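You operate a simulated robot arm through the tools that you are given. There is no shell and no other tool.

The job below is to be done with a simulated robot arm. You get a single attempt, and the scene is never put back.

TASK
Give the tile in the vice a second coat, about halfway up, in RIVER.
Fine: two to five seconds under; wipe its foot on the sponge pad, clamp it in the vice again and shut the lid.

The check looks at the end state, three seconds after you hand in, the way a careful person would. Anything else that was tipped, shoved, dropped, spilled or broken makes it a failure. A push-on lid holds only when it is set on centred and level and pressed home; a screw cap is set on level and turned clockwise until tight.

THE ROBOT
A 6-joint arm with a two-finger gripper, fixed in place. Base frame: the origin is at the foot of the arm, x ahead of it, y to its left, z up. Lengths are in m, angles in degrees, forces in N, time in s.
It reaches about 1.298 m from its shoulder. Its first joint turns from -149.0 to 149.0 degrees. Payload 1.57 kg.
The tool frame sits at the grasp point between the pads (the TCP): z along the fingers, y along the line on which they close. The tips reach 0.021 m beyond it. The gripper opens to 0.07 m. The gripper's body begins 0.05 m behind the TCP.
Orientation is that of the tool frame in the base frame, as a unit quaternion [w, x, y, z]. With the fingers straight down and closing along the base's y, the tool's x points along the base's -x, its y along +y and its z along -z.

THE INTERFACE
- The arm moves only by the tool play_rows. Its argument "deltas" is a list that holds one entry, the list of rows, each a list of 6 numbers: the shift along the tool's x, y, z in units of 50 mm (1.0 is 50 mm), then the turn, a rotation vector about the tool's x, y, z in units of 5 degrees (1.0 is 5 degrees). In form: [[[x, y, z, wx, wy, wz], ...]]. A call has 1 to 20 rows; each row shifts and turns the commanded pose from where the row before left it, along the tool's axes as they then stand. "grip" is the finger opening in m, from 0 to 0.07, set as the call begins (left out, the last holds). A call with a number of a shift or a turn outside -1 to 1 is refused whole. Rows are played at 5 a second. More than 0.05 m and 8.6 degrees between two rows, or a gripper value outside its range, and nothing of the call is played. Where a pose cannot be reached the arm comes as near as it can. A force on the tool above 90 N (or 10 N above the force at the start of the call, whichever is more), or a blocked arm, ends the call early, and 0.2 s more pass. The fingers move at their own pace and stop on an object; they squeeze with about 20 N. The grip force told is the motor's: it shows also when the fingers shut on nothing. Time passes only in rows, and 0.2 s behind the last, so rows that do not move let the fingers close. It gives the time, the measured TCP pose, the force on the tool (base axes), the opening and the grip force at its end, in the units of the frame above (readings bear some noise), with the torque about the TCP (base axes, N m) and any sound that the robot's microphone picked up.
- Cameras (640 x 400 px; columns grow to the right, rows downward): "scene" is fixed at [0.401, -0.5003, 1.3965]; the picture's right is [0.48, -0.88, 0.00], its down [-0.75, -0.41, -0.51] and it looks along [0.45, 0.24, -0.86] (base axes); focal length 214 px, centre (320, 200). "wrist" rides on the gripper at [0.079, 0.004, -0.081] in the tool frame; the picture's right is [-0.05, 1.00, 0.00], its down [-0.67, -0.04, -0.74] and it looks along [-0.74, -0.04, 0.67] (tool axes); focal length 256 px, centre (320, 200). There is no depth. A picture from a camera that has moved, and an enlarged one, comes with that camera's place and axes in the base frame and with its lens.
- snapshot(camera): a new picture of that camera. The clock stands still meanwhile.
- slide_trunk(by): slides the trunk up (or, below 0, down) by that many m; the arm rides with it, the base frame stays. It gives what a move gives, with no picture.
- close_up(camera, box): a new picture of the part [left, top, right, bottom] of that camera's present view, enlarged. The clock stands still meanwhile.
- close_job(): hands the job in; it is judged then, once.

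Nothing tells you positions but the pictures and the camera data. Unless the task says otherwise, let go and move clear before handing in.

The tools are called after "Call:" as name(argument=value, ...) on one line, values as JSON. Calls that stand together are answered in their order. play_rows: Moves the arm, as the interface text tells. Its arguments: {"type":"object","properties":{"deltas":{"type":"array","items":{"type":"array","items":{"type":"array","items":{"type":"number"}}}},"grip":{"type":"number"}},"required":["deltas"]} The other tools are called the same way: slide_trunk (by) slides the trunk up or down; snapshot (camera) takes a picture; close_up (camera, box) takes an enlarged picture of a part of a camera's view; close_job () hands the job in.

At the start:

```text
time_s: 0.0
tcp_pos: [0.6096, -0.2875, 1.1092]
tcp_rot: [0.0, 0.0, 1.0, 0.0]
ft_force: [1.2, 0.6, 0.2]
wrist_torque: [0.0, 0.0, 0.02]
grip_width: 0.0699
grasp_force: 0.1
trunk travel left (down, up): [-0.791, 0.179]
```

scene: 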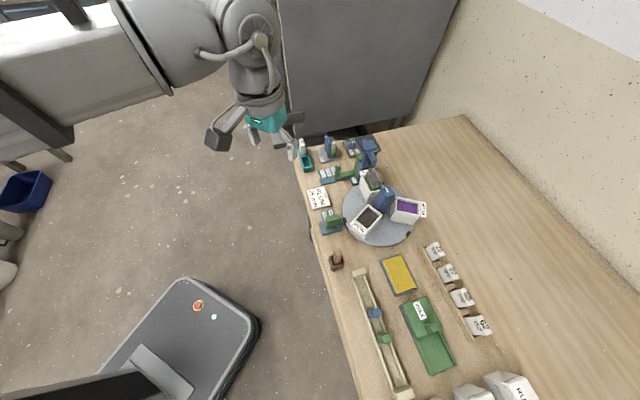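
wrist: 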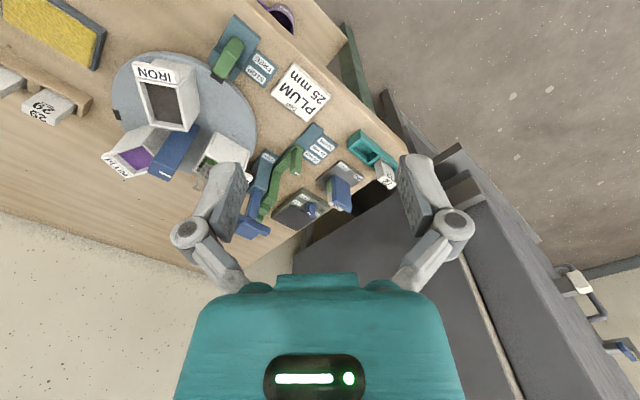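

I see a bench with a turntable carrying several dip pots, a vice, a sponge pad and various items. I'll look closer before moving.

Call:
close_up(camera="scene", box=[290, 120, 450, 220])

Call:
close_up(camera="scene", box=[310, 180, 470, 280])

Call:
close_up(camera="scene", box=[320, 240, 560, 400])

Call:
close_up(camera="wrist", box=[80, 0, 400, 200])

Call:
close_up(camera="wrist", box=[200, 100, 420, 240])

```text
4.00 times, centred on (370, 170) of scene
camera zoom: at [0.401, -0.5003, 1.3965], right [0.48, -0.88, 0.0], down [-0.75, -0.41, -0.51], along [0.45, 0.24, -0.86], focal length 858 px, centre (120, 320)
```

zoom: 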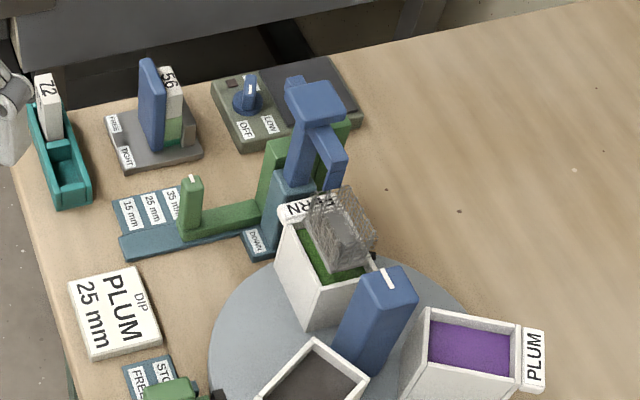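

```text
4.00 times, centred on (390, 230) of scene
camera zoom: at [0.401, -0.5003, 1.3965], right [0.48, -0.88, 0.0], down [-0.75, -0.41, -0.51], along [0.45, 0.24, -0.86], focal length 858 px, centre (40, 80)
```

zoom: 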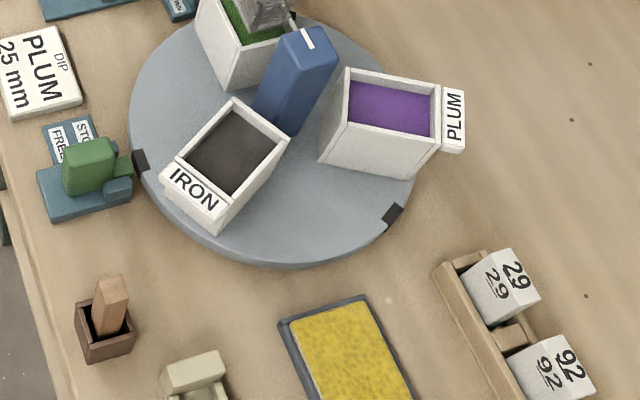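

```text
2.50 times, centred on (440, 320) of scene
camera zoom: at [0.401, -0.5003, 1.3965], right [0.48, -0.88, 0.0], down [-0.75, -0.41, -0.51], along [0.45, 0.24, -0.86], focal length 536 px, centre (20, -100)
```

zoom: 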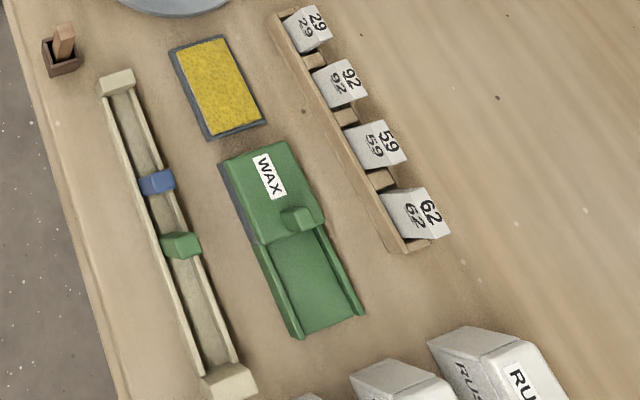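

```text
2.00 times, centred on (240, 100) of wrist
camera zoom: at [0.5315, -0.2835, 1.1904], right [0.05, 1.0, 0.0], down [0.67, -0.04, 0.74], along [0.74, -0.04, -0.67], focal length 512 px, centre (480, 400)
```

zoom: 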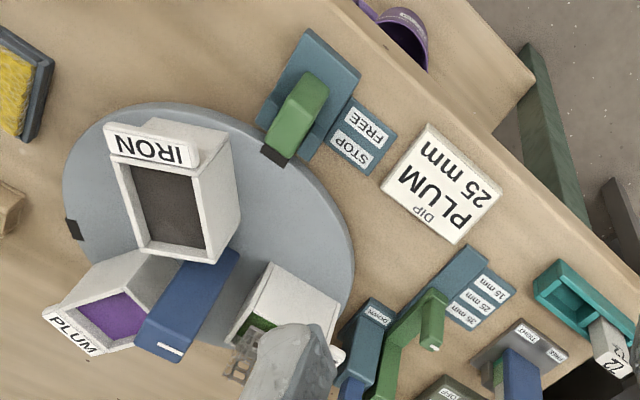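

```text
2.86 times, centred on (310, 170) of wrist
camera zoom: at [0.5315, -0.2835, 1.1904], right [0.05, 1.0, 0.0], down [0.67, -0.04, 0.74], along [0.74, -0.04, -0.67], focal length 731 px, centre (349, 286)
```

zoom: 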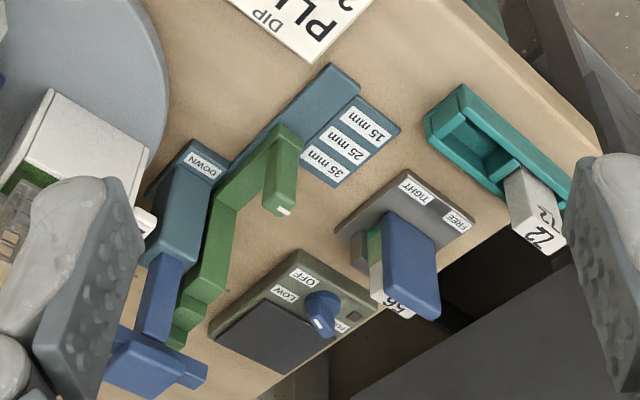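

The carousel shows IRON, PLUM and FERN pots. There's no RIVER yet, so I'll look at the remaining corners of the view.

Call:
close_up(camera="scene", box=[400, 340, 560, 400])

Call:
close_up(camera="scene", box=[80, 270, 260, 400])

Call:
close_up(camera="wrist", box=[0, 0, 160, 130])

Call:
close_up(camera="scene", box=[300, 125, 390, 185])

Call:
close_up(camera="scene", box=[340, 160, 400, 200])

```text
4.00 times, centred on (480, 370) of scene
camera zoom: at [0.401, -0.5003, 1.3965], right [0.48, -0.88, 0.0], down [-0.75, -0.41, -0.51], along [0.45, 0.24, -0.86], focal length 858 px, centre (-320, -480)
```

zoom: 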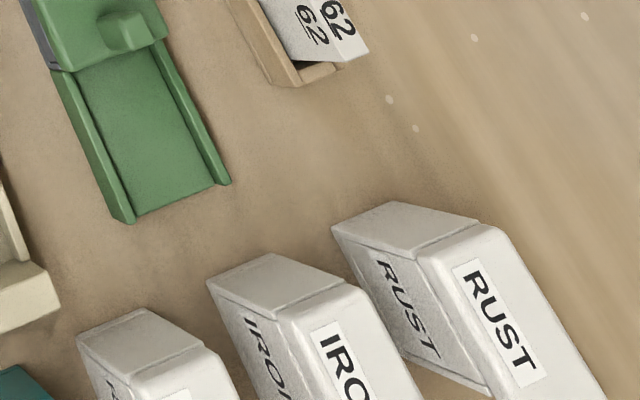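

```text
3.08 times, centred on (170, 335) of scene
camera zoom: at [0.401, -0.5003, 1.3965], right [0.48, -0.88, 0.0], down [-0.75, -0.41, -0.51], along [0.45, 0.24, -0.86], focal length 660 px, centre (782, -215)
```

zoom: 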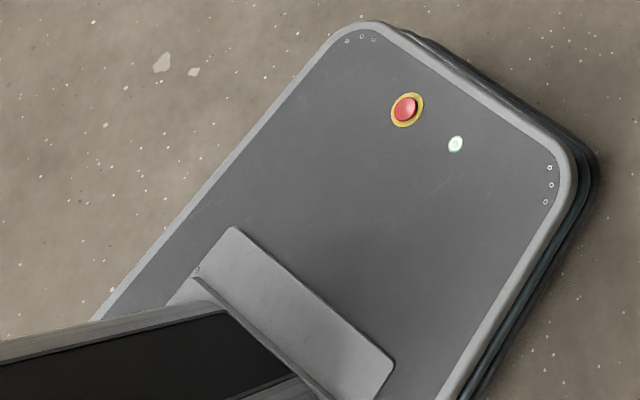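

```text
3.08 times, centred on (80, 65) of wrist
camera zoom: at [0.5315, -0.2835, 1.1904], right [0.05, 1.0, 0.0], down [0.67, -0.04, 0.74], along [0.74, -0.04, -0.67], focal length 788 px, centre (1058, 615)
```

zoom: 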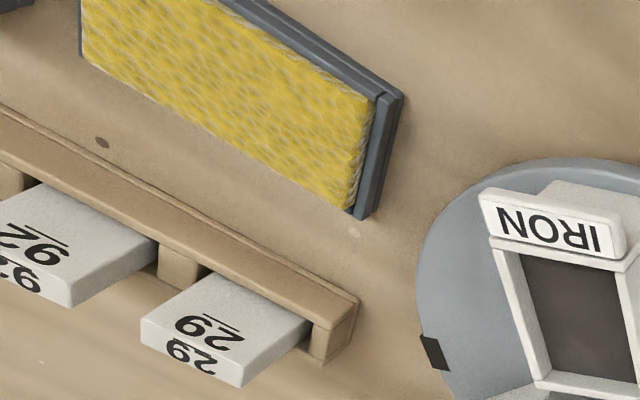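

```text
6.67 times, centred on (345, 155) of scene
camera zoom: at [0.401, -0.5003, 1.3965], right [0.48, -0.88, 0.0], down [-0.75, -0.41, -0.51], along [0.45, 0.24, -0.86], focal length 1430 px, centre (153, 500)
```

zoom: 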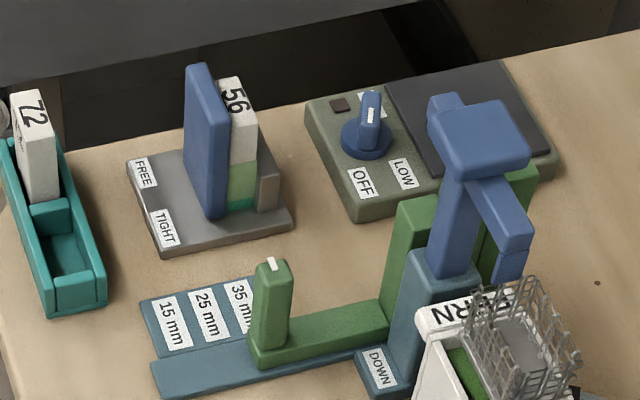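

```text
10.00 times, centred on (370, 180) of scene
camera zoom: at [0.401, -0.5003, 1.3965], right [0.48, -0.88, 0.0], down [-0.75, -0.41, -0.51], along [0.45, 0.24, -0.86], focal length 2145 px, centre (-180, 400)
```

zoom: 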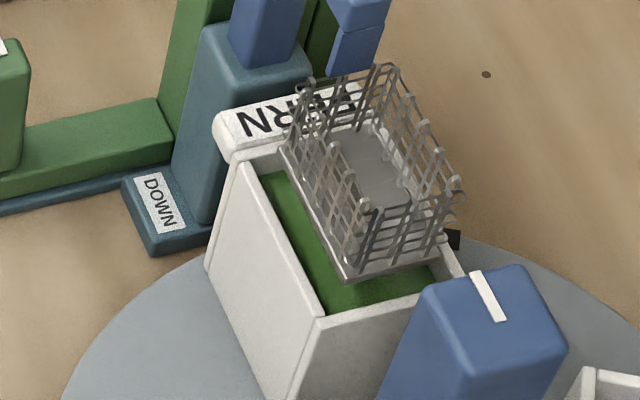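

The bench top is near z≈0.79, and the arm needs to look along -y to read the cans there. I'll shift the arm that way at its current height.

Call:
play_rows(deltas=[[[0.3, -1, 0, 0, 0, 0], [0.3, -1, 0, 0, 0, 0], [0.3, -1, 0, 0, 0, 0], [0.3, -1, 0, 0, 0, 0], [0.3, -1, 0, 0, 0, 0], [0.3, -1, 0, 0, 0, 0], [0.3, -1, 0, 0, 0, 0], [0.3, -1, 0, 0, 0, 0]]])

Call:
snapshot(camera="wrist")

Call:
snapshot(camera="scene")

```text
refused: row 1 steps farther than a row can; nothing moved
```

```text
taken
camera wrist: at [0.5315, -0.2835, 1.1904], right [0.05, 1.0, 0.0], down [0.67, -0.04, 0.74], along [0.74, -0.04, -0.67], focal length 256 px, centre (320, 200)
```

wrist: 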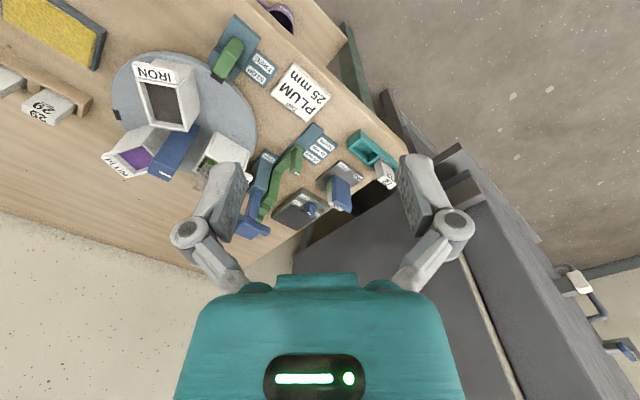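

```text
taken
```

scene: 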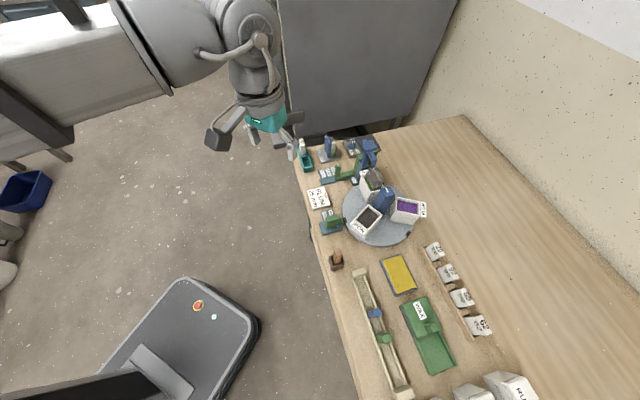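

Row shifts are capped at 50 mm total, so I'll take smaller steps.

Call:
play_rows(deltas=[[[0.28, -0.95, 0, 0, 0, 0], [0.28, -0.95, 0, 0, 0, 0], [0.28, -0.95, 0, 0, 0, 0], [0.28, -0.95, 0, 0, 0, 0], [0.28, -0.95, 0, 0, 0, 0], [0.28, -0.95, 0, 0, 0, 0], [0.28, -0.95, 0, 0, 0, 0], [0.28, -0.95, 0, 0, 0, 0]]])

Call:
snapshot(camera="wrist")

Call:
snapshot(camera="scene")

```text
time_s: 1.8
tcp_pos: [0.4989, -0.6707, 1.1089]
tcp_rot: [0.001, -0.001, 1.0, 0.0]
ft_force: [-0.2, 0.1, 0.8]
wrist_torque: [0.0, 0.0, -0.03]
grip_width: 0.0702
grasp_force: 0.2
trunk travel left (down, up): [-0.791, 0.179]
```

```text
taken
camera wrist: at [0.42, -0.6654, 1.1901], right [0.05, 1.0, 0.0], down [0.67, -0.04, 0.74], along [0.74, -0.04, -0.67], focal length 256 px, centre (320, 200)
```

wrist: 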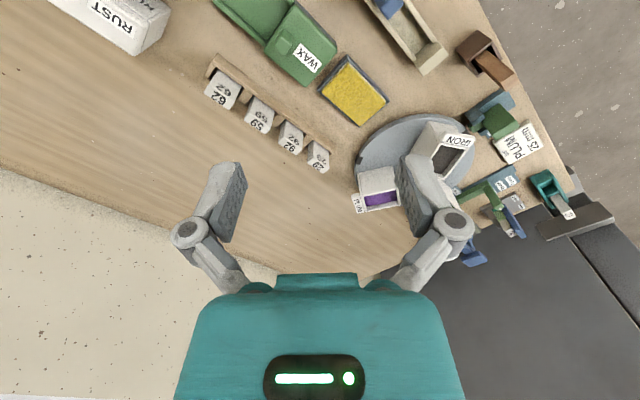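

```text
taken
```

scene: 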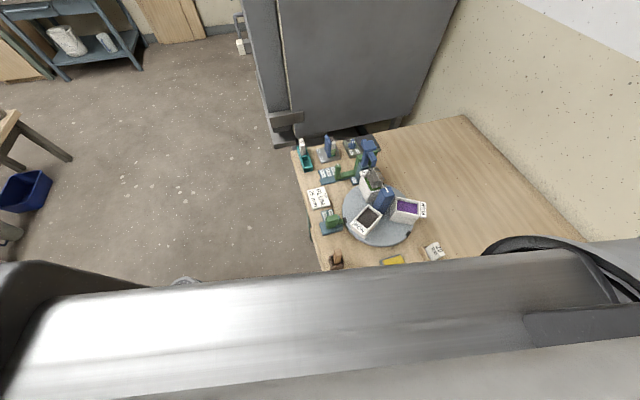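

I'll turn the tool so the wrist camera looks along the bench towards -y.

Call:
play_rows(deltas=[[[0, 0, 0, 0, 0, 1], [0, 0, 0, 0, 0, 1], [0, 0, 0, 0, 0, 1], [0, 0, 0, 0, 0, 1], [0, 0, 0, 0, 0, 1], [0, 0, 0, 0, 0, 1], [0, 0, 0, 0, 0, 1], [0, 0, 0, 0, 0, 1], [0, 0, 0, 0, 0, 1], [0, 0, 0, 0, 0, 1], [0, 0, 0, 0, 0, 1], [0, 0, 0, 0, 0, 1]]])

Call:
snapshot(camera="wrist")

```text
time_s: 4.4
tcp_pos: [0.4981, -0.6682, 1.1088]
tcp_rot: [-0.001, 0.501, 0.866, 0.001]
ft_force: [-0.6, 0.2, 0.2]
wrist_torque: [0.02, -0.01, 0.0]
grip_width: 0.0699
grasp_force: 0.0
trunk travel left (down, up): [-0.791, 0.179]
```

```text
taken
camera wrist: at [0.4633, -0.5969, 1.1904], right [0.89, 0.45, 0.0], down [0.3, -0.6, 0.74], along [0.34, -0.66, -0.67], focal length 256 px, centre (320, 200)
```

wrist: 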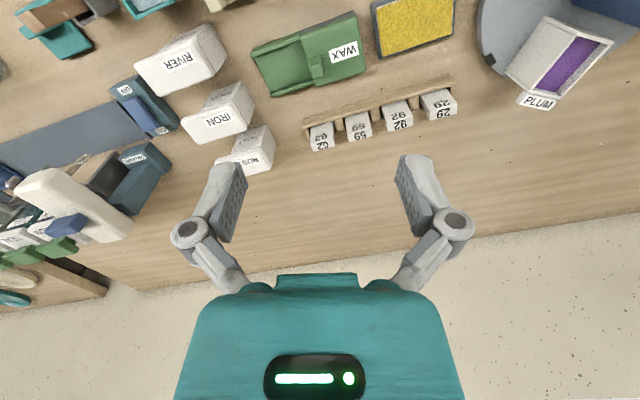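

RIVER is there, next to the IRON and RUST jars. I'll look at it closely.

Call:
close_up(camera="wrist", box=[110, 10, 270, 110])

Call:
close_up(camera="wrist", box=[0, 60, 200, 320])

Call:
close_up(camera="wrist", box=[200, 0, 460, 170])

Call:
close_up(camera="wrist", box=[0, 0, 160, 80])

```text
4.00 times, centred on (190, 60) of wrist
camera zoom: at [0.4633, -0.5969, 1.1904], right [0.89, 0.45, 0.0], down [0.3, -0.6, 0.74], along [0.34, -0.66, -0.67], focal length 1024 px, centre (840, 760)
```

zoom: 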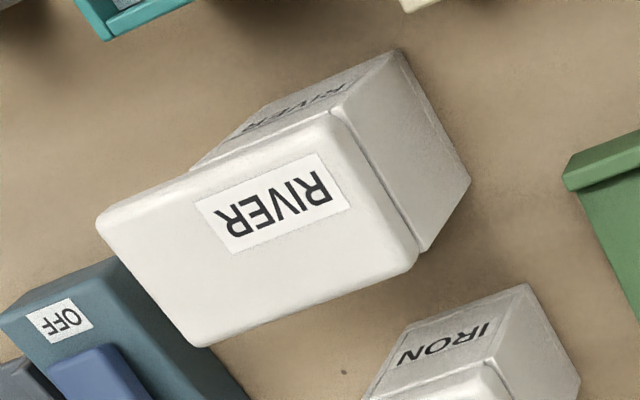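

```text
1.54 times, centred on (100, 190) of wrist
camera zoom: at [0.4633, -0.5969, 1.1904], right [0.89, 0.45, 0.0], down [0.3, -0.6, 0.74], along [0.34, -0.66, -0.67], focal length 394 px, centre (658, 215)
```

zoom: 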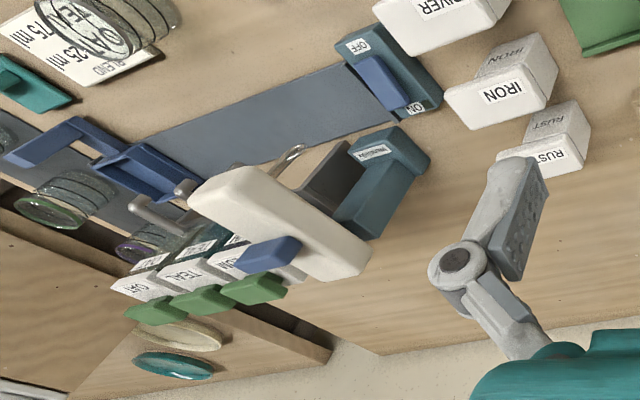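

```text
2.35 times, centred on (330, 85) of wrist
camera zoom: at [0.4633, -0.5969, 1.1904], right [0.89, 0.45, 0.0], down [0.3, -0.6, 0.74], along [0.34, -0.66, -0.67], focal length 602 px, centre (296, 471)
```

zoom: 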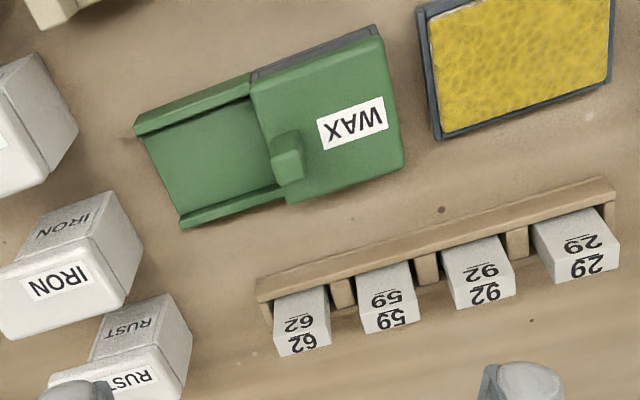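

```text
4.00 times, centred on (80, 40) of wrist
camera zoom: at [0.4633, -0.5969, 1.1904], right [0.89, 0.45, 0.0], down [0.3, -0.6, 0.74], along [0.34, -0.66, -0.67], focal length 1024 px, centre (1280, 840)
```

zoom: 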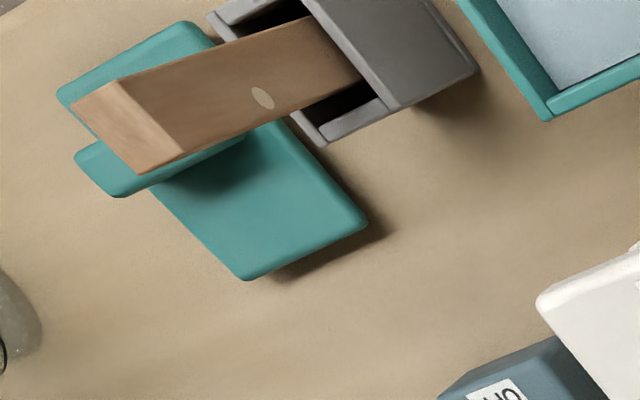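

RIVER is a rectangular jar with a push-on lid, at roughly (0.39, -0.76). I'll move closer for a precise view of it.

Call:
play_rows(deltas=[[[0.483, -0.557, 0.38, 0, 0, 0], [0.483, -0.557, 0.38, 0, 0, 0], [0.483, -0.557, 0.38, 0, 0, 0], [0.483, -0.557, 0.38, 0, 0, 0], [0.483, -0.557, 0.38, 0, 0, 0], [0, 0, 0, 0, 0, 0]]])

Call:
snapshot(camera="wrist")

Call:
snapshot(camera="scene")

```text
time_s: 5.8
tcp_pos: [0.3186, -0.6348, 1.1108]
tcp_rot: [-0.001, 0.5, 0.866, 0.0]
ft_force: [-0.8, -0.1, -0.3]
wrist_torque: [-0.04, -0.02, 0.03]
grip_width: 0.0701
grasp_force: 0.0
out of reach, approached as far as the arm can: row 1, 2, 3, 4, 5
trunk travel left (down, up): [-0.791, 0.179]
```

```text
taken
camera wrist: at [0.2827, -0.5625, 1.1904], right [0.89, 0.45, 0.0], down [0.3, -0.59, 0.74], along [0.34, -0.66, -0.67], focal length 256 px, centre (320, 200)
```

wrist: 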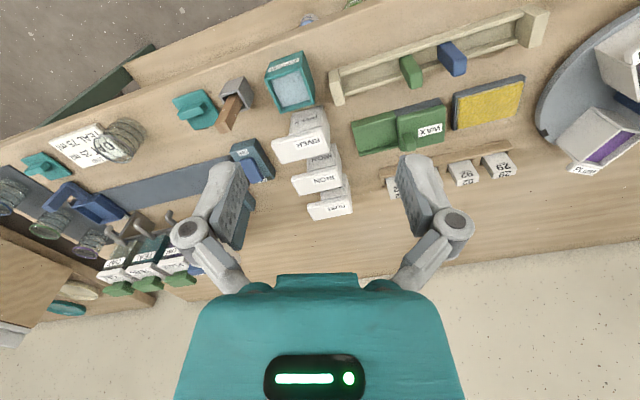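

```text
taken
```

scene: 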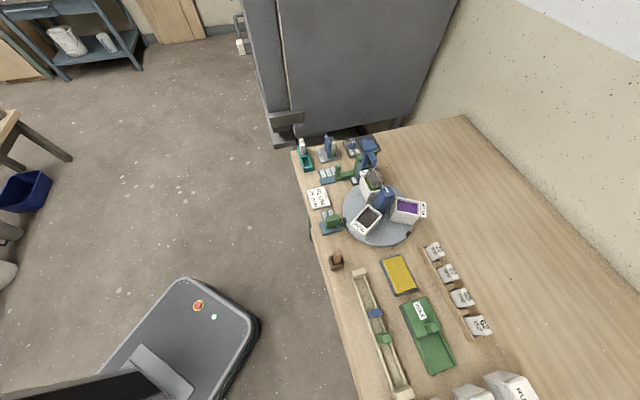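

The arm can't get lower from this trunk height, so I'll slide the trunk down a bit.

Call:
slide_trunk(by=-0.1)

Call:
snapshot(camera="wrist")

```text
time_s: 7.1
tcp_pos: [0.3194, -0.6342, 1.01]
tcp_rot: [0.0, 0.499, 0.866, 0.001]
ft_force: [0.0, 0.2, -0.1]
wrist_torque: [-0.01, -0.02, 0.0]
grip_width: 0.0699
grasp_force: 0.0
trunk travel left (down, up): [-0.691, 0.279]
```

```text
taken
camera wrist: at [0.283, -0.5624, 1.0905], right [0.89, 0.45, 0.0], down [0.3, -0.59, 0.74], along [0.34, -0.66, -0.67], focal length 256 px, centre (320, 200)
```

wrist: 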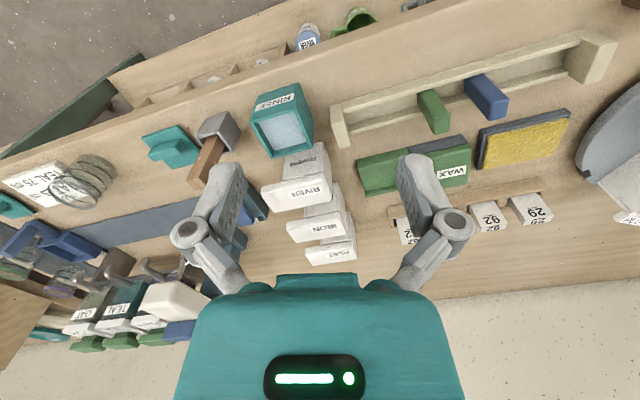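

Call:
close_up(camera="wrist", box=[230, 80, 390, 270])

Call:
close_up(camera="wrist", box=[250, 130, 350, 220])

```text
2.11 times, centred on (310, 175) of wrist
camera zoom: at [0.283, -0.5624, 1.0905], right [0.89, 0.45, 0.0], down [0.3, -0.59, 0.74], along [0.34, -0.66, -0.67], focal length 539 px, centre (341, 253)
```

zoom: 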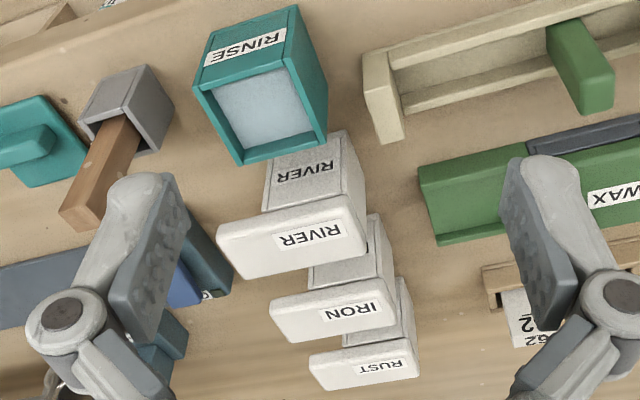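

```text
4.44 times, centred on (300, 175) of wrist
camera zoom: at [0.283, -0.5624, 1.0905], right [0.89, 0.45, 0.0], down [0.3, -0.59, 0.74], along [0.34, -0.66, -0.67], focal length 1138 px, centre (409, 311)
```

zoom: 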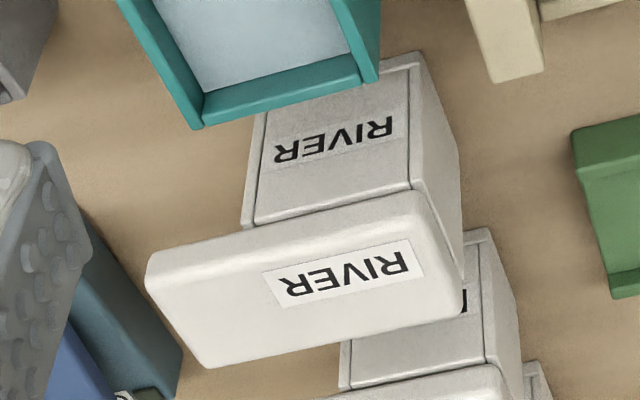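

RIVER's lid is about 83 x 42 mm, centred near (0.365, -0.786), with its top at z≈0.869 and its long axis at 45°. Next I'll look at the vice from close by.

Call:
play_rows(deltas=[[[0.135, 0.946, -0.033, 0, 0, 0], [0.135, 0.946, -0.033, 0, 0, 0], [0.135, 0.946, -0.033, 0, 0, 0], [0.135, 0.946, -0.033, 0, 0, 0], [0.135, 0.946, -0.033, 0, 0, 0], [0.135, 0.946, -0.033, 0, 0, 0], [0.135, 0.946, -0.033, 0, 0, 0], [0.135, 0.946, -0.033, 0, 0, 0], [0.135, 0.946, -0.033, 0, 0, 0], [0.135, 0.946, -0.033, 0, 0, 0], [0.135, 0.946, -0.033, 0, 0, 0], [0.135, 0.946, -0.033, 0, 0, 0], [0, 0, 0, 0, 0, -1], [0, 0, 0, 0, 0, -1], [0, 0, 0, 0, 0, -1], [0, 0, 0, 0, 0, -1], [0, 0, 0, 0, 0, -1], [0, 0, 0, 0, 0, -1], [0, 0, 0, 0, 0, -1], [0, 0, 0, 0, 0, -1]]])

Call:
snapshot(camera="wrist")

```text
time_s: 11.3
tcp_pos: [0.7696, -0.2801, 1.0085]
tcp_rot: [0.0, 0.172, 0.985, 0.0]
ft_force: [-0.6, 0.1, 0.5]
wrist_torque: [0.01, 0.02, 0.03]
grip_width: 0.0697
grasp_force: 0.0
out of reach, approached as far as the arm can: row 2, 4, 6, 11, 14
trunk travel left (down, up): [-0.691, 0.279]
```

```text
taken
camera wrist: at [0.6972, -0.248, 1.0903], right [0.39, 0.92, 0.0], down [0.61, -0.26, 0.74], along [0.69, -0.29, -0.67], focal length 256 px, centre (320, 200)
```

wrist: 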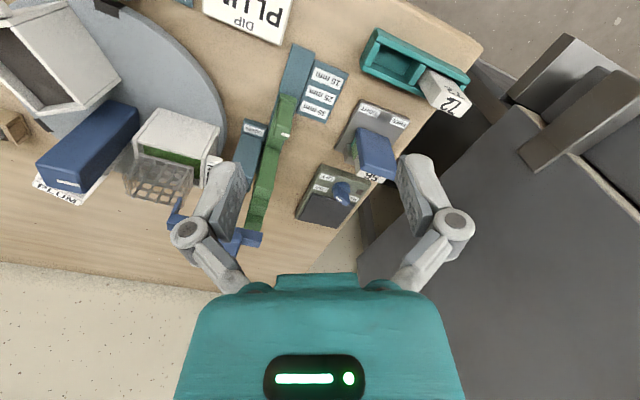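

Call:
close_up(camera="wrist", box=[320, 90, 420, 200])

Call:
close_up(camera="wrist", box=[340, 20, 500, 130])

Call:
close_up(camera="scene", box=[310, 125, 360, 170])

```text
3.64 times, centred on (370, 145) of wrist
camera zoom: at [0.6972, -0.248, 1.0903], right [0.39, 0.92, 0.0], down [0.61, -0.26, 0.74], along [0.69, -0.29, -0.67], focal length 931 px, centre (138, 400)
```

zoom: 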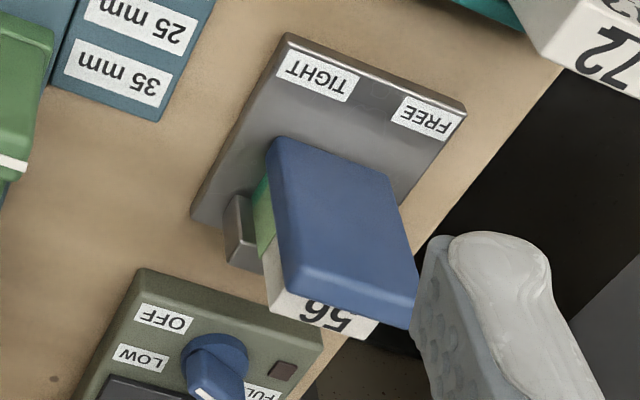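

```text
3.64 times, centred on (420, 75) of wrist
camera zoom: at [0.6972, -0.248, 1.0903], right [0.39, 0.92, 0.0], down [0.61, -0.26, 0.74], along [0.69, -0.29, -0.67], focal length 931 px, centre (-44, 654)
```

zoom: 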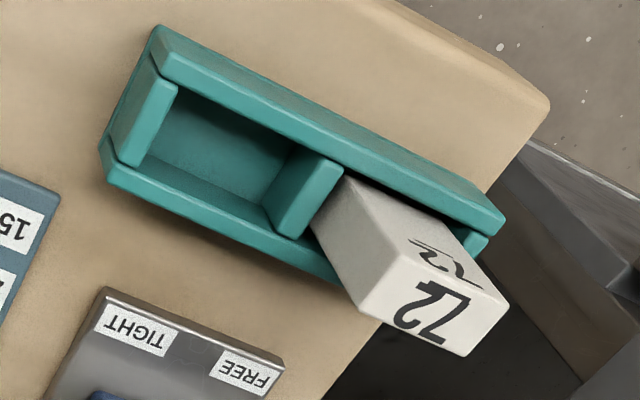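

```text
8.89 times, centred on (335, 148) of scene
camera zoom: at [0.401, -0.5003, 1.3965], right [0.48, -0.88, 0.0], down [-0.75, -0.41, -0.51], along [0.45, 0.24, -0.86], focal length 1906 px, centre (187, 667)
```

zoom: 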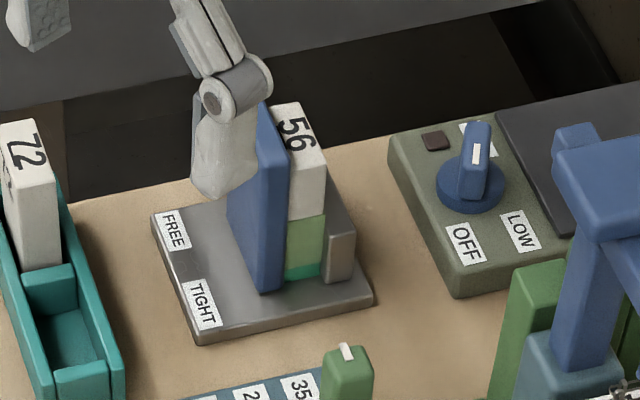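

The vice holds tile 56 between a blue plate and a grey fixed jaw, with FREE and TIGHT labels on its front edge. I'll lower the trunk while lifting the arm, then view the vice from its front side.

Call:
play_rows(deltas=[[[0.026, 0.48, -0.4, 0, 0, 0], [0.026, 0.48, -0.4, 0, 0, 0], [0.026, 0.48, -0.4, 0, 0, 0], [0.026, 0.48, -0.4, 0, 0, 0], [0.026, 0.48, -0.4, 0, 0, 0], [0, 0, 0, 0, 0, 1], [0, 0, 0, 0, 0, 1], [0, 0, 0, 0, 0, 1], [0, 0, 0, 0, 0, 1], [0, 0, 0, 0, 0, 1]]])

Call:
slide_trunk(by=-0.14)

Call:
snapshot(camera="wrist")

Call:
snapshot(camera="scene")

```text
time_s: 13.5
tcp_pos: [0.805, -0.1646, 1.0093]
tcp_rot: [0.0, 0.384, 0.923, 0.0]
ft_force: [0.4, 0.2, -0.1]
wrist_torque: [0.02, 0.01, 0.0]
grip_width: 0.0699
grasp_force: 0.0
out of reach, approached as far as the arm can: row 1, 2, 3, 4, 5
trunk travel left (down, up): [-0.691, 0.279]
```

```text
time_s: 15.2
tcp_pos: [0.8047, -0.1634, 0.8679]
tcp_rot: [0.0, 0.384, 0.924, 0.001]
ft_force: [1.1, -1.1, -1.0]
wrist_torque: [0.0, 0.01, 0.02]
grip_width: 0.0698
grasp_force: 0.0
trunk travel left (down, up): [-0.551, 0.419]
```

```text
taken
camera wrist: at [0.7517, -0.1044, 0.9504], right [0.74, 0.67, 0.0], down [0.45, -0.5, 0.74], along [0.5, -0.55, -0.67], focal length 256 px, centre (320, 200)
```

wrist: 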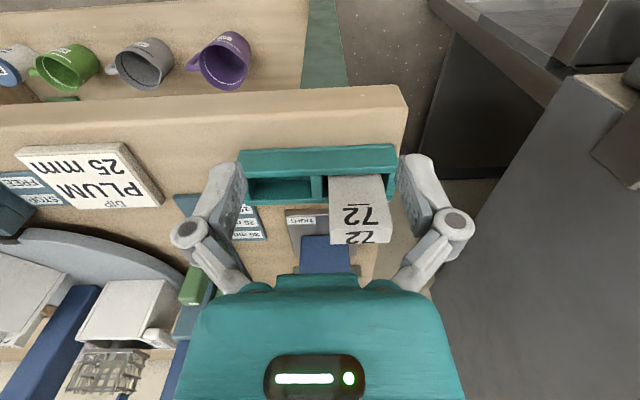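

```text
taken
```

scene: 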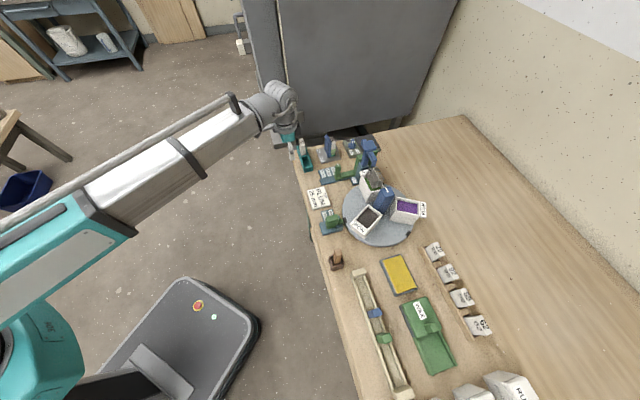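

The arm's height only changes with the trunk slide: the vertical row commands had no effect. I'll raise the trunk back to clear the tile 72 rack.

Call:
slide_trunk(by=0.1)

Call:
snapshot(camera="wrist")

```text
time_s: 16.5
tcp_pos: [0.8048, -0.1645, 0.9695]
tcp_rot: [0.001, 0.383, 0.924, 0.0]
ft_force: [1.0, 0.8, 0.1]
wrist_torque: [-0.02, -0.01, -0.01]
grip_width: 0.07
grasp_force: 0.0
trunk travel left (down, up): [-0.651, 0.319]
```

```text
taken
camera wrist: at [0.7518, -0.1044, 1.0503], right [0.74, 0.67, 0.0], down [0.45, -0.5, 0.74], along [0.5, -0.55, -0.67], focal length 256 px, centre (320, 200)
```

wrist: 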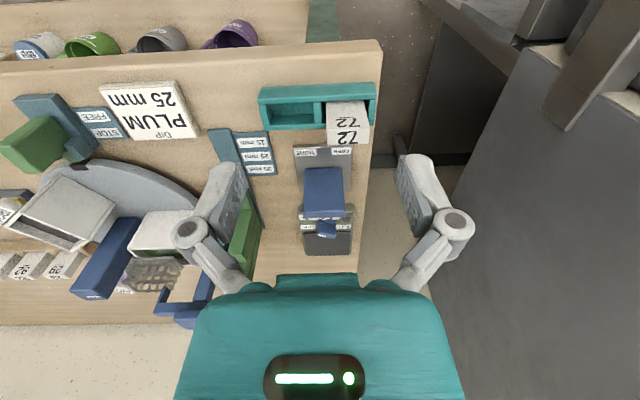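

Call:
close_up(camera="wrist", box=[280, 130, 370, 260])

Call:
close_up(camera="wrist", box=[250, 70, 390, 160])

Call:
close_up(camera="scene", box=[310, 130, 350, 165])

```text
3.08 times, centred on (325, 195) of wrist
camera zoom: at [0.7518, -0.1044, 1.0503], right [0.74, 0.67, 0.0], down [0.45, -0.5, 0.74], along [0.5, -0.55, -0.67], focal length 788 px, centre (305, 215)
```

zoom: 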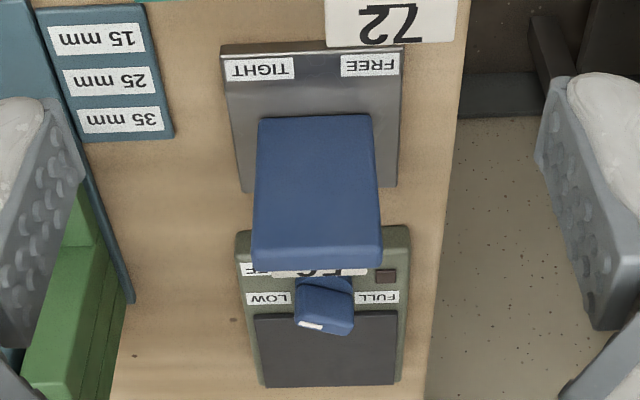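

```text
4.44 times, centred on (320, 115) of wrist
camera zoom: at [0.7518, -0.1044, 1.0503], right [0.74, 0.67, 0.0], down [0.45, -0.5, 0.74], along [0.5, -0.55, -0.67], focal length 1138 px, centre (320, 578)
```

zoom: 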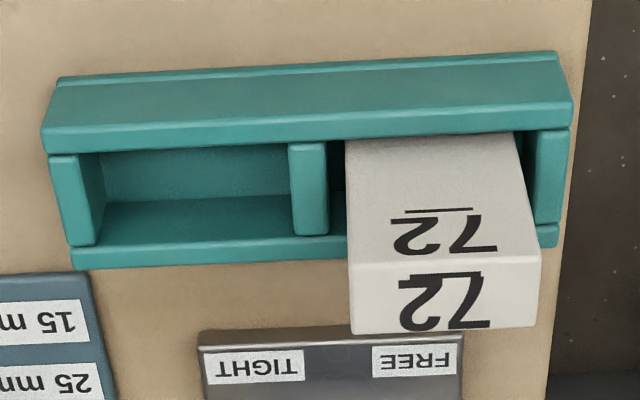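

```text
11.43 times, centred on (330, 148) of scene
camera zoom: at [0.401, -0.5003, 1.3965], right [0.48, -0.88, 0.0], down [-0.75, -0.41, -0.51], along [0.45, 0.24, -0.86], focal length 2451 px, centre (206, 800)
```

zoom: 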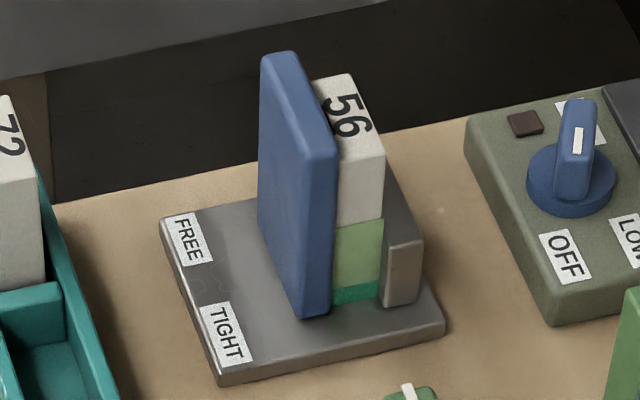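

The vice's blue slab is about 46 mm wide with its top at z≈0.877, and the tile is about 35 x 15 x 60 mm. I'll open RIVER first, so I'm moving above its lid and turning the gripper across its short side.

Call:
play_rows(deltas=[[[-0.1604, -0.9275, 0, 0, 0, 0], [-0.1604, -0.9275, 0, 0, 0, 0], [-0.1604, -0.9275, 0, 0, 0, 0], [-0.1604, -0.9275, 0, 0, 0, 0], [-0.1604, -0.9275, 0, 0, 0, 0], [-0.1604, -0.9275, 0, 0, 0, 0], [-0.1604, -0.9275, 0, 0, 0, 0], [-0.1604, -0.9275, 0, 0, 0, 0], [-0.1604, -0.9275, 0, 0, 0, 0], [-0.1604, -0.9275, 0, 0, 0, 0], [-0.1604, -0.9275, 0, 0, 0, 0], [-0.1604, -0.9275, 0, 0, 0, 0], [-0.1604, -0.9275, 0, 0, 0, 0], [-0.1604, -0.9275, 0, 0, 0, 0], [-0.1604, -0.9275, 0, 0, 0, 0], [-0.1604, -0.9275, 0, 0, 0, 0]]])

Call:
play_rows(deltas=[[[0, 0, 0, 0, 0, -1], [0, 0, 0, 0, 0, -1], [0, 0, 0, 0, 0, -1], [0, 0, 0, 0, 0, -1], [0, 0, 0, 0, 0, -1], [0, 0, 0, 0, 0, -1], [0, 0, 0, 0, 0, -1], [0, 0, 0, 0, 0, -1], [0, 0, 0, 0, 0, -1], [0, 0, 0, 0, 0, -1], [0, 0, 0, 0, 0, -1], [0, 0, 0, 0, 0, -1], [0, 0, 0, 0, 0, -1], [0, 0, 0, 0, 0, -1], [0, 0, 0, 0, 0, -1], [0, 0, 0, 0, 0, -1], [0, 0, 0, 0, 0, -1], [0, 0, 0, 0, 0, -1]]])

Call:
snapshot(camera="wrist")

```text
time_s: 19.9
tcp_pos: [0.3691, -0.7779, 0.9697]
tcp_rot: [0.0, 0.383, 0.924, 0.0]
ft_force: [-0.3, 0.6, 0.3]
wrist_torque: [0.01, 0.01, -0.02]
grip_width: 0.0698
grasp_force: 0.0
trunk travel left (down, up): [-0.651, 0.319]
```

```text
time_s: 23.7
tcp_pos: [0.3701, -0.7792, 0.9699]
tcp_rot: [0.001, -0.384, 0.923, 0.0]
ft_force: [-0.2, 1.6, -0.3]
wrist_torque: [-0.01, 0.0, 0.02]
grip_width: 0.0698
grasp_force: 0.1
trunk travel left (down, up): [-0.651, 0.319]
```

```text
taken
camera wrist: at [0.3113, -0.8326, 1.0504], right [-0.67, 0.74, 0.0], down [0.5, 0.45, 0.74], along [0.55, 0.5, -0.67], focal length 256 px, centre (320, 200)
```

wrist: 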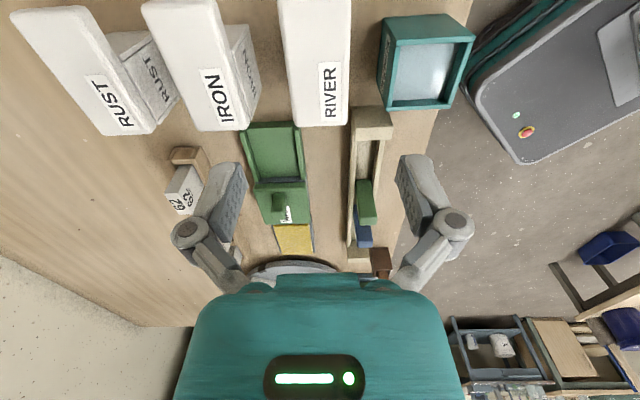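

Call:
close_up(camera="wrist", box=[230, 0, 410, 140])

Call:
close_up(camera="wrist", box=[220, 110, 420, 290])

```text
2.86 times, centred on (320, 70) of wrist
camera zoom: at [0.3113, -0.8326, 1.0504], right [-0.67, 0.74, 0.0], down [0.5, 0.45, 0.74], along [0.55, 0.5, -0.67], focal length 731 px, centre (320, 571)
```

zoom: 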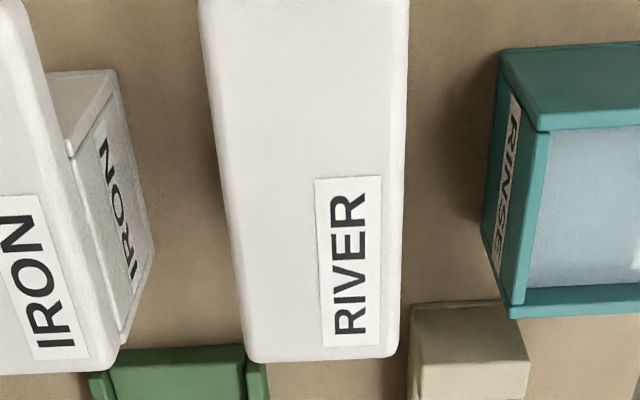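

```text
2.22 times, centred on (320, 200) of wrist
camera zoom: at [0.3113, -0.8326, 1.0504], right [-0.67, 0.74, 0.0], down [0.5, 0.45, 0.74], along [0.55, 0.5, -0.67], focal length 569 px, centre (320, 200)
```

zoom: 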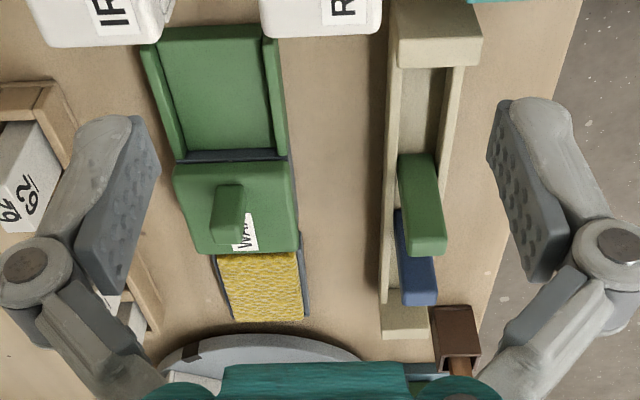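

The lid pose is confirmed: centre (0.366, -0.786), axis at 45°. The TCP sits over it with about 1 mm of lateral offset, so I'll narrow the grip and descend.

Call:
play_rows(deltas=[[[0, -0.02, 0, 0, 0, 0], [0, 0, 0, 0, 0, 0], [0, 0, 0, 0, 0, 0]]], grip=0.06)

Call:
slide_trunk(by=-0.08)

Call:
snapshot(camera="wrist")

Call:
snapshot(camera="scene")

```text
time_s: 24.5
tcp_pos: [0.3719, -0.7799, 0.969]
tcp_rot: [-0.001, -0.383, 0.924, 0.0]
ft_force: [0.3, -0.1, -0.1]
wrist_torque: [-0.01, -0.03, 0.03]
grip_width: 0.0601
grasp_force: 0.0
trunk travel left (down, up): [-0.651, 0.319]
```

```text
time_s: 25.7
tcp_pos: [0.3703, -0.7813, 0.8892]
tcp_rot: [0.001, -0.382, 0.924, 0.0]
ft_force: [-0.2, -0.5, 0.8]
wrist_torque: [-0.01, 0.02, 0.01]
grip_width: 0.0601
grasp_force: 0.1
trunk travel left (down, up): [-0.571, 0.399]
```

```text
taken
camera wrist: at [0.312, -0.833, 0.9704], right [-0.67, 0.74, 0.0], down [0.5, 0.45, 0.74], along [0.55, 0.5, -0.67], focal length 256 px, centre (320, 200)
```

wrist: 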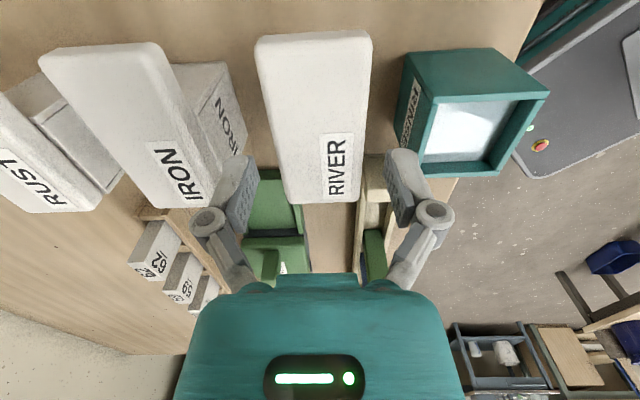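

```text
taken
```

scene: 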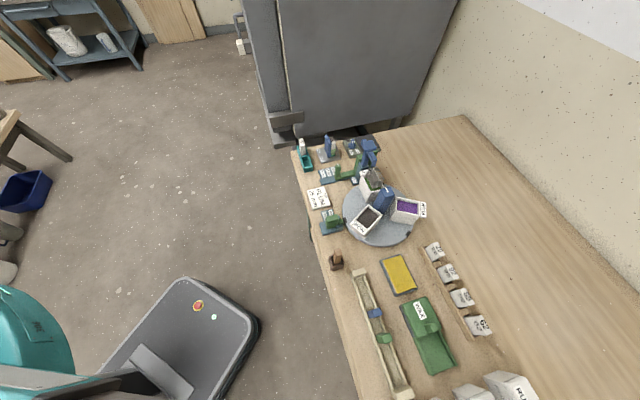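

Call:
close_up(camera="wrist", box=[140, 20, 460, 240])

Call:
slide_trunk(by=-0.021)

Call:
close_up(camera="wrist", box=[140, 20, 460, 240])

```text
1.82 times, centred on (300, 130) of wrist
camera zoom: at [0.312, -0.833, 0.9704], right [-0.67, 0.74, 0.0], down [0.5, 0.45, 0.74], along [0.55, 0.5, -0.67], focal length 465 px, centre (356, 327)
```

zoom: 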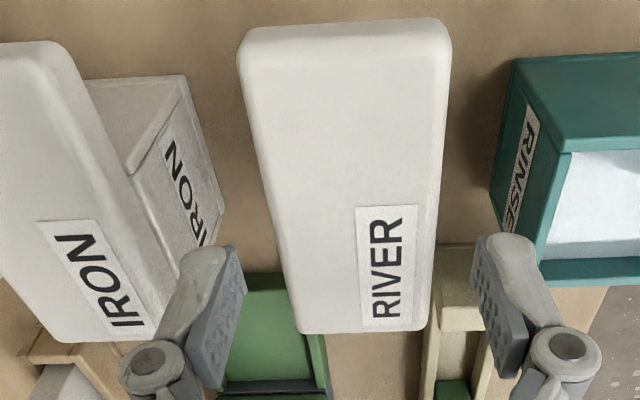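

```text
time_s: 26.4
tcp_pos: [0.3714, -0.7798, 0.8689]
tcp_rot: [-0.001, -0.383, 0.924, -0.001]
ft_force: [-0.6, 0.4, 0.0]
wrist_torque: [0.0, 0.03, -0.04]
grip_width: 0.0599
grasp_force: 0.2
trunk travel left (down, up): [-0.55, 0.42]
```

```text
1.82 times, centred on (300, 130) of wrist
camera zoom: at [0.312, -0.833, 0.9494], right [-0.67, 0.74, 0.0], down [0.5, 0.45, 0.74], along [0.55, 0.5, -0.67], focal length 465 px, centre (356, 327)
```

zoom: 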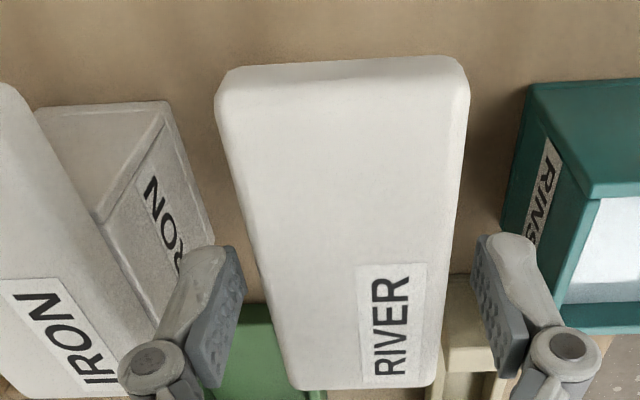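

Call:
play_rows(deltas=[[[0, 0, 0, 0, 0, 0], [0, 0, 0, 0, 0, 0], [0, 0, 0, 0, 0, 0], [0, 0, 0, 0, 0, 0]]], grip=0.03)

Call:
snapshot(camera="wrist")

```text
time_s: 27.4
tcp_pos: [0.3703, -0.7812, 0.8686]
tcp_rot: [0.0, -0.382, 0.924, 0.0]
ft_force: [0.8, -1.5, 3.8]
wrist_torque: [0.06, 0.08, -0.03]
grip_width: 0.0419
grasp_force: 32.0
trunk travel left (down, up): [-0.55, 0.42]
```

```text
taken
camera wrist: at [0.3121, -0.833, 0.9496], right [-0.67, 0.74, 0.0], down [0.5, 0.45, 0.74], along [0.55, 0.5, -0.67], focal length 256 px, centre (320, 200)
```

wrist: 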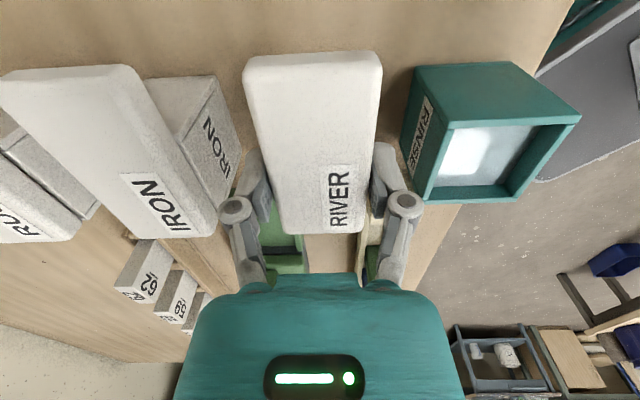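

The lid is gripped at 42 mm width. I'll lift in small steps and watch the force.

Call:
slide_trunk(by=0.006)

Call:
snapshot(camera="wrist")

```text
time_s: 28.1
tcp_pos: [0.3711, -0.7801, 0.8686]
tcp_rot: [-0.001, -0.382, 0.924, 0.006]
ft_force: [-0.7, -0.6, -53.0]
wrist_torque: [0.23, -0.13, -0.04]
grip_width: 0.0418
grasp_force: 32.7
trunk travel left (down, up): [-0.554, 0.416]
stopped: the force on the tool passed its limit at 93 N (the readings are from after the stop); the commanded pose is now the measured one
```

```text
taken
camera wrist: at [0.3126, -0.834, 0.9496], right [-0.67, 0.74, 0.01], down [0.5, 0.44, 0.75], along [0.55, 0.5, -0.67], focal length 256 px, centre (320, 200)
```

wrist: 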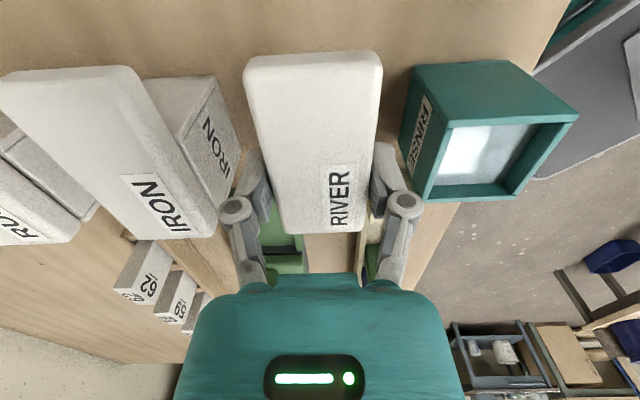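

The lid resists a straight 93 N pull, so it opens some other way. I'll relax, let go and study it from other angles.

Call:
slide_trunk(by=-0.004)

Call:
play_rows(deltas=[[[0, 0, 0, 0, 0, 0], [0, 0, 0, 0, 0, 0], [0, 0, 0, 0, 0, 0]]], grip=0.06)

Call:
slide_trunk(by=0.07)

Call:
snapshot(camera="wrist")

```text
time_s: 28.6
tcp_pos: [0.3707, -0.7811, 0.8689]
tcp_rot: [-0.001, -0.382, 0.924, 0.002]
ft_force: [9.5, -23.3, 10.0]
wrist_torque: [0.16, 0.02, -0.08]
grip_width: 0.0419
grasp_force: 31.7
trunk travel left (down, up): [-0.55, 0.42]
```

```text
time_s: 29.4
tcp_pos: [0.3687, -0.7778, 0.8686]
tcp_rot: [-0.001, -0.382, 0.924, 0.003]
ft_force: [0.3, -0.3, -0.1]
wrist_torque: [0.02, 0.0, -0.01]
grip_width: 0.0602
grasp_force: 0.0
trunk travel left (down, up): [-0.55, 0.42]
```

```text
time_s: 30.5
tcp_pos: [0.3696, -0.7765, 0.9396]
tcp_rot: [0.0, -0.382, 0.924, 0.003]
ft_force: [0.1, 0.3, 0.0]
wrist_torque: [-0.01, 0.03, 0.0]
grip_width: 0.06
grasp_force: 0.0
trunk travel left (down, up): [-0.62, 0.35]
```

```text
taken
camera wrist: at [0.3109, -0.8306, 1.0197], right [-0.67, 0.74, 0.01], down [0.5, 0.44, 0.75], along [0.55, 0.5, -0.67], focal length 256 px, centre (320, 200)
```

wrist: 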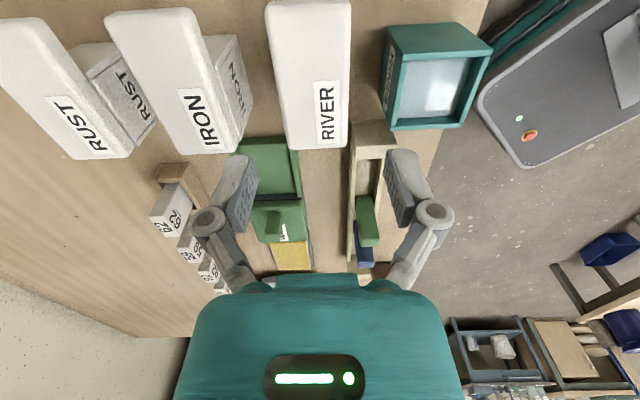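

I'll test in free air whether small vertical and tilt commands are really unavailable.

Call:
play_rows(deltas=[[[0, 0, -0.4, 0, 0, 0], [0, 0, 0, 0, 0, 0]]])

Call:
play_rows(deltas=[[[0, 0, 0, 0, 1, 0], [0, 0, 0, 0, 0, 0]]])

```text
time_s: 31.1
tcp_pos: [0.3695, -0.7767, 0.9379]
tcp_rot: [0.001, -0.383, 0.924, 0.003]
ft_force: [0.1, 0.1, 0.2]
wrist_torque: [-0.02, -0.01, -0.01]
grip_width: 0.06
grasp_force: 0.0
out of reach, approached as far as the arm can: row 1
trunk travel left (down, up): [-0.62, 0.35]
```

```text
time_s: 31.7
tcp_pos: [0.368, -0.7777, 0.9391]
tcp_rot: [-0.04, -0.382, 0.923, -0.014]
ft_force: [-0.2, -0.3, -0.4]
wrist_torque: [0.01, -0.01, 0.01]
grip_width: 0.0601
grasp_force: 0.0
trunk travel left (down, up): [-0.62, 0.35]
```

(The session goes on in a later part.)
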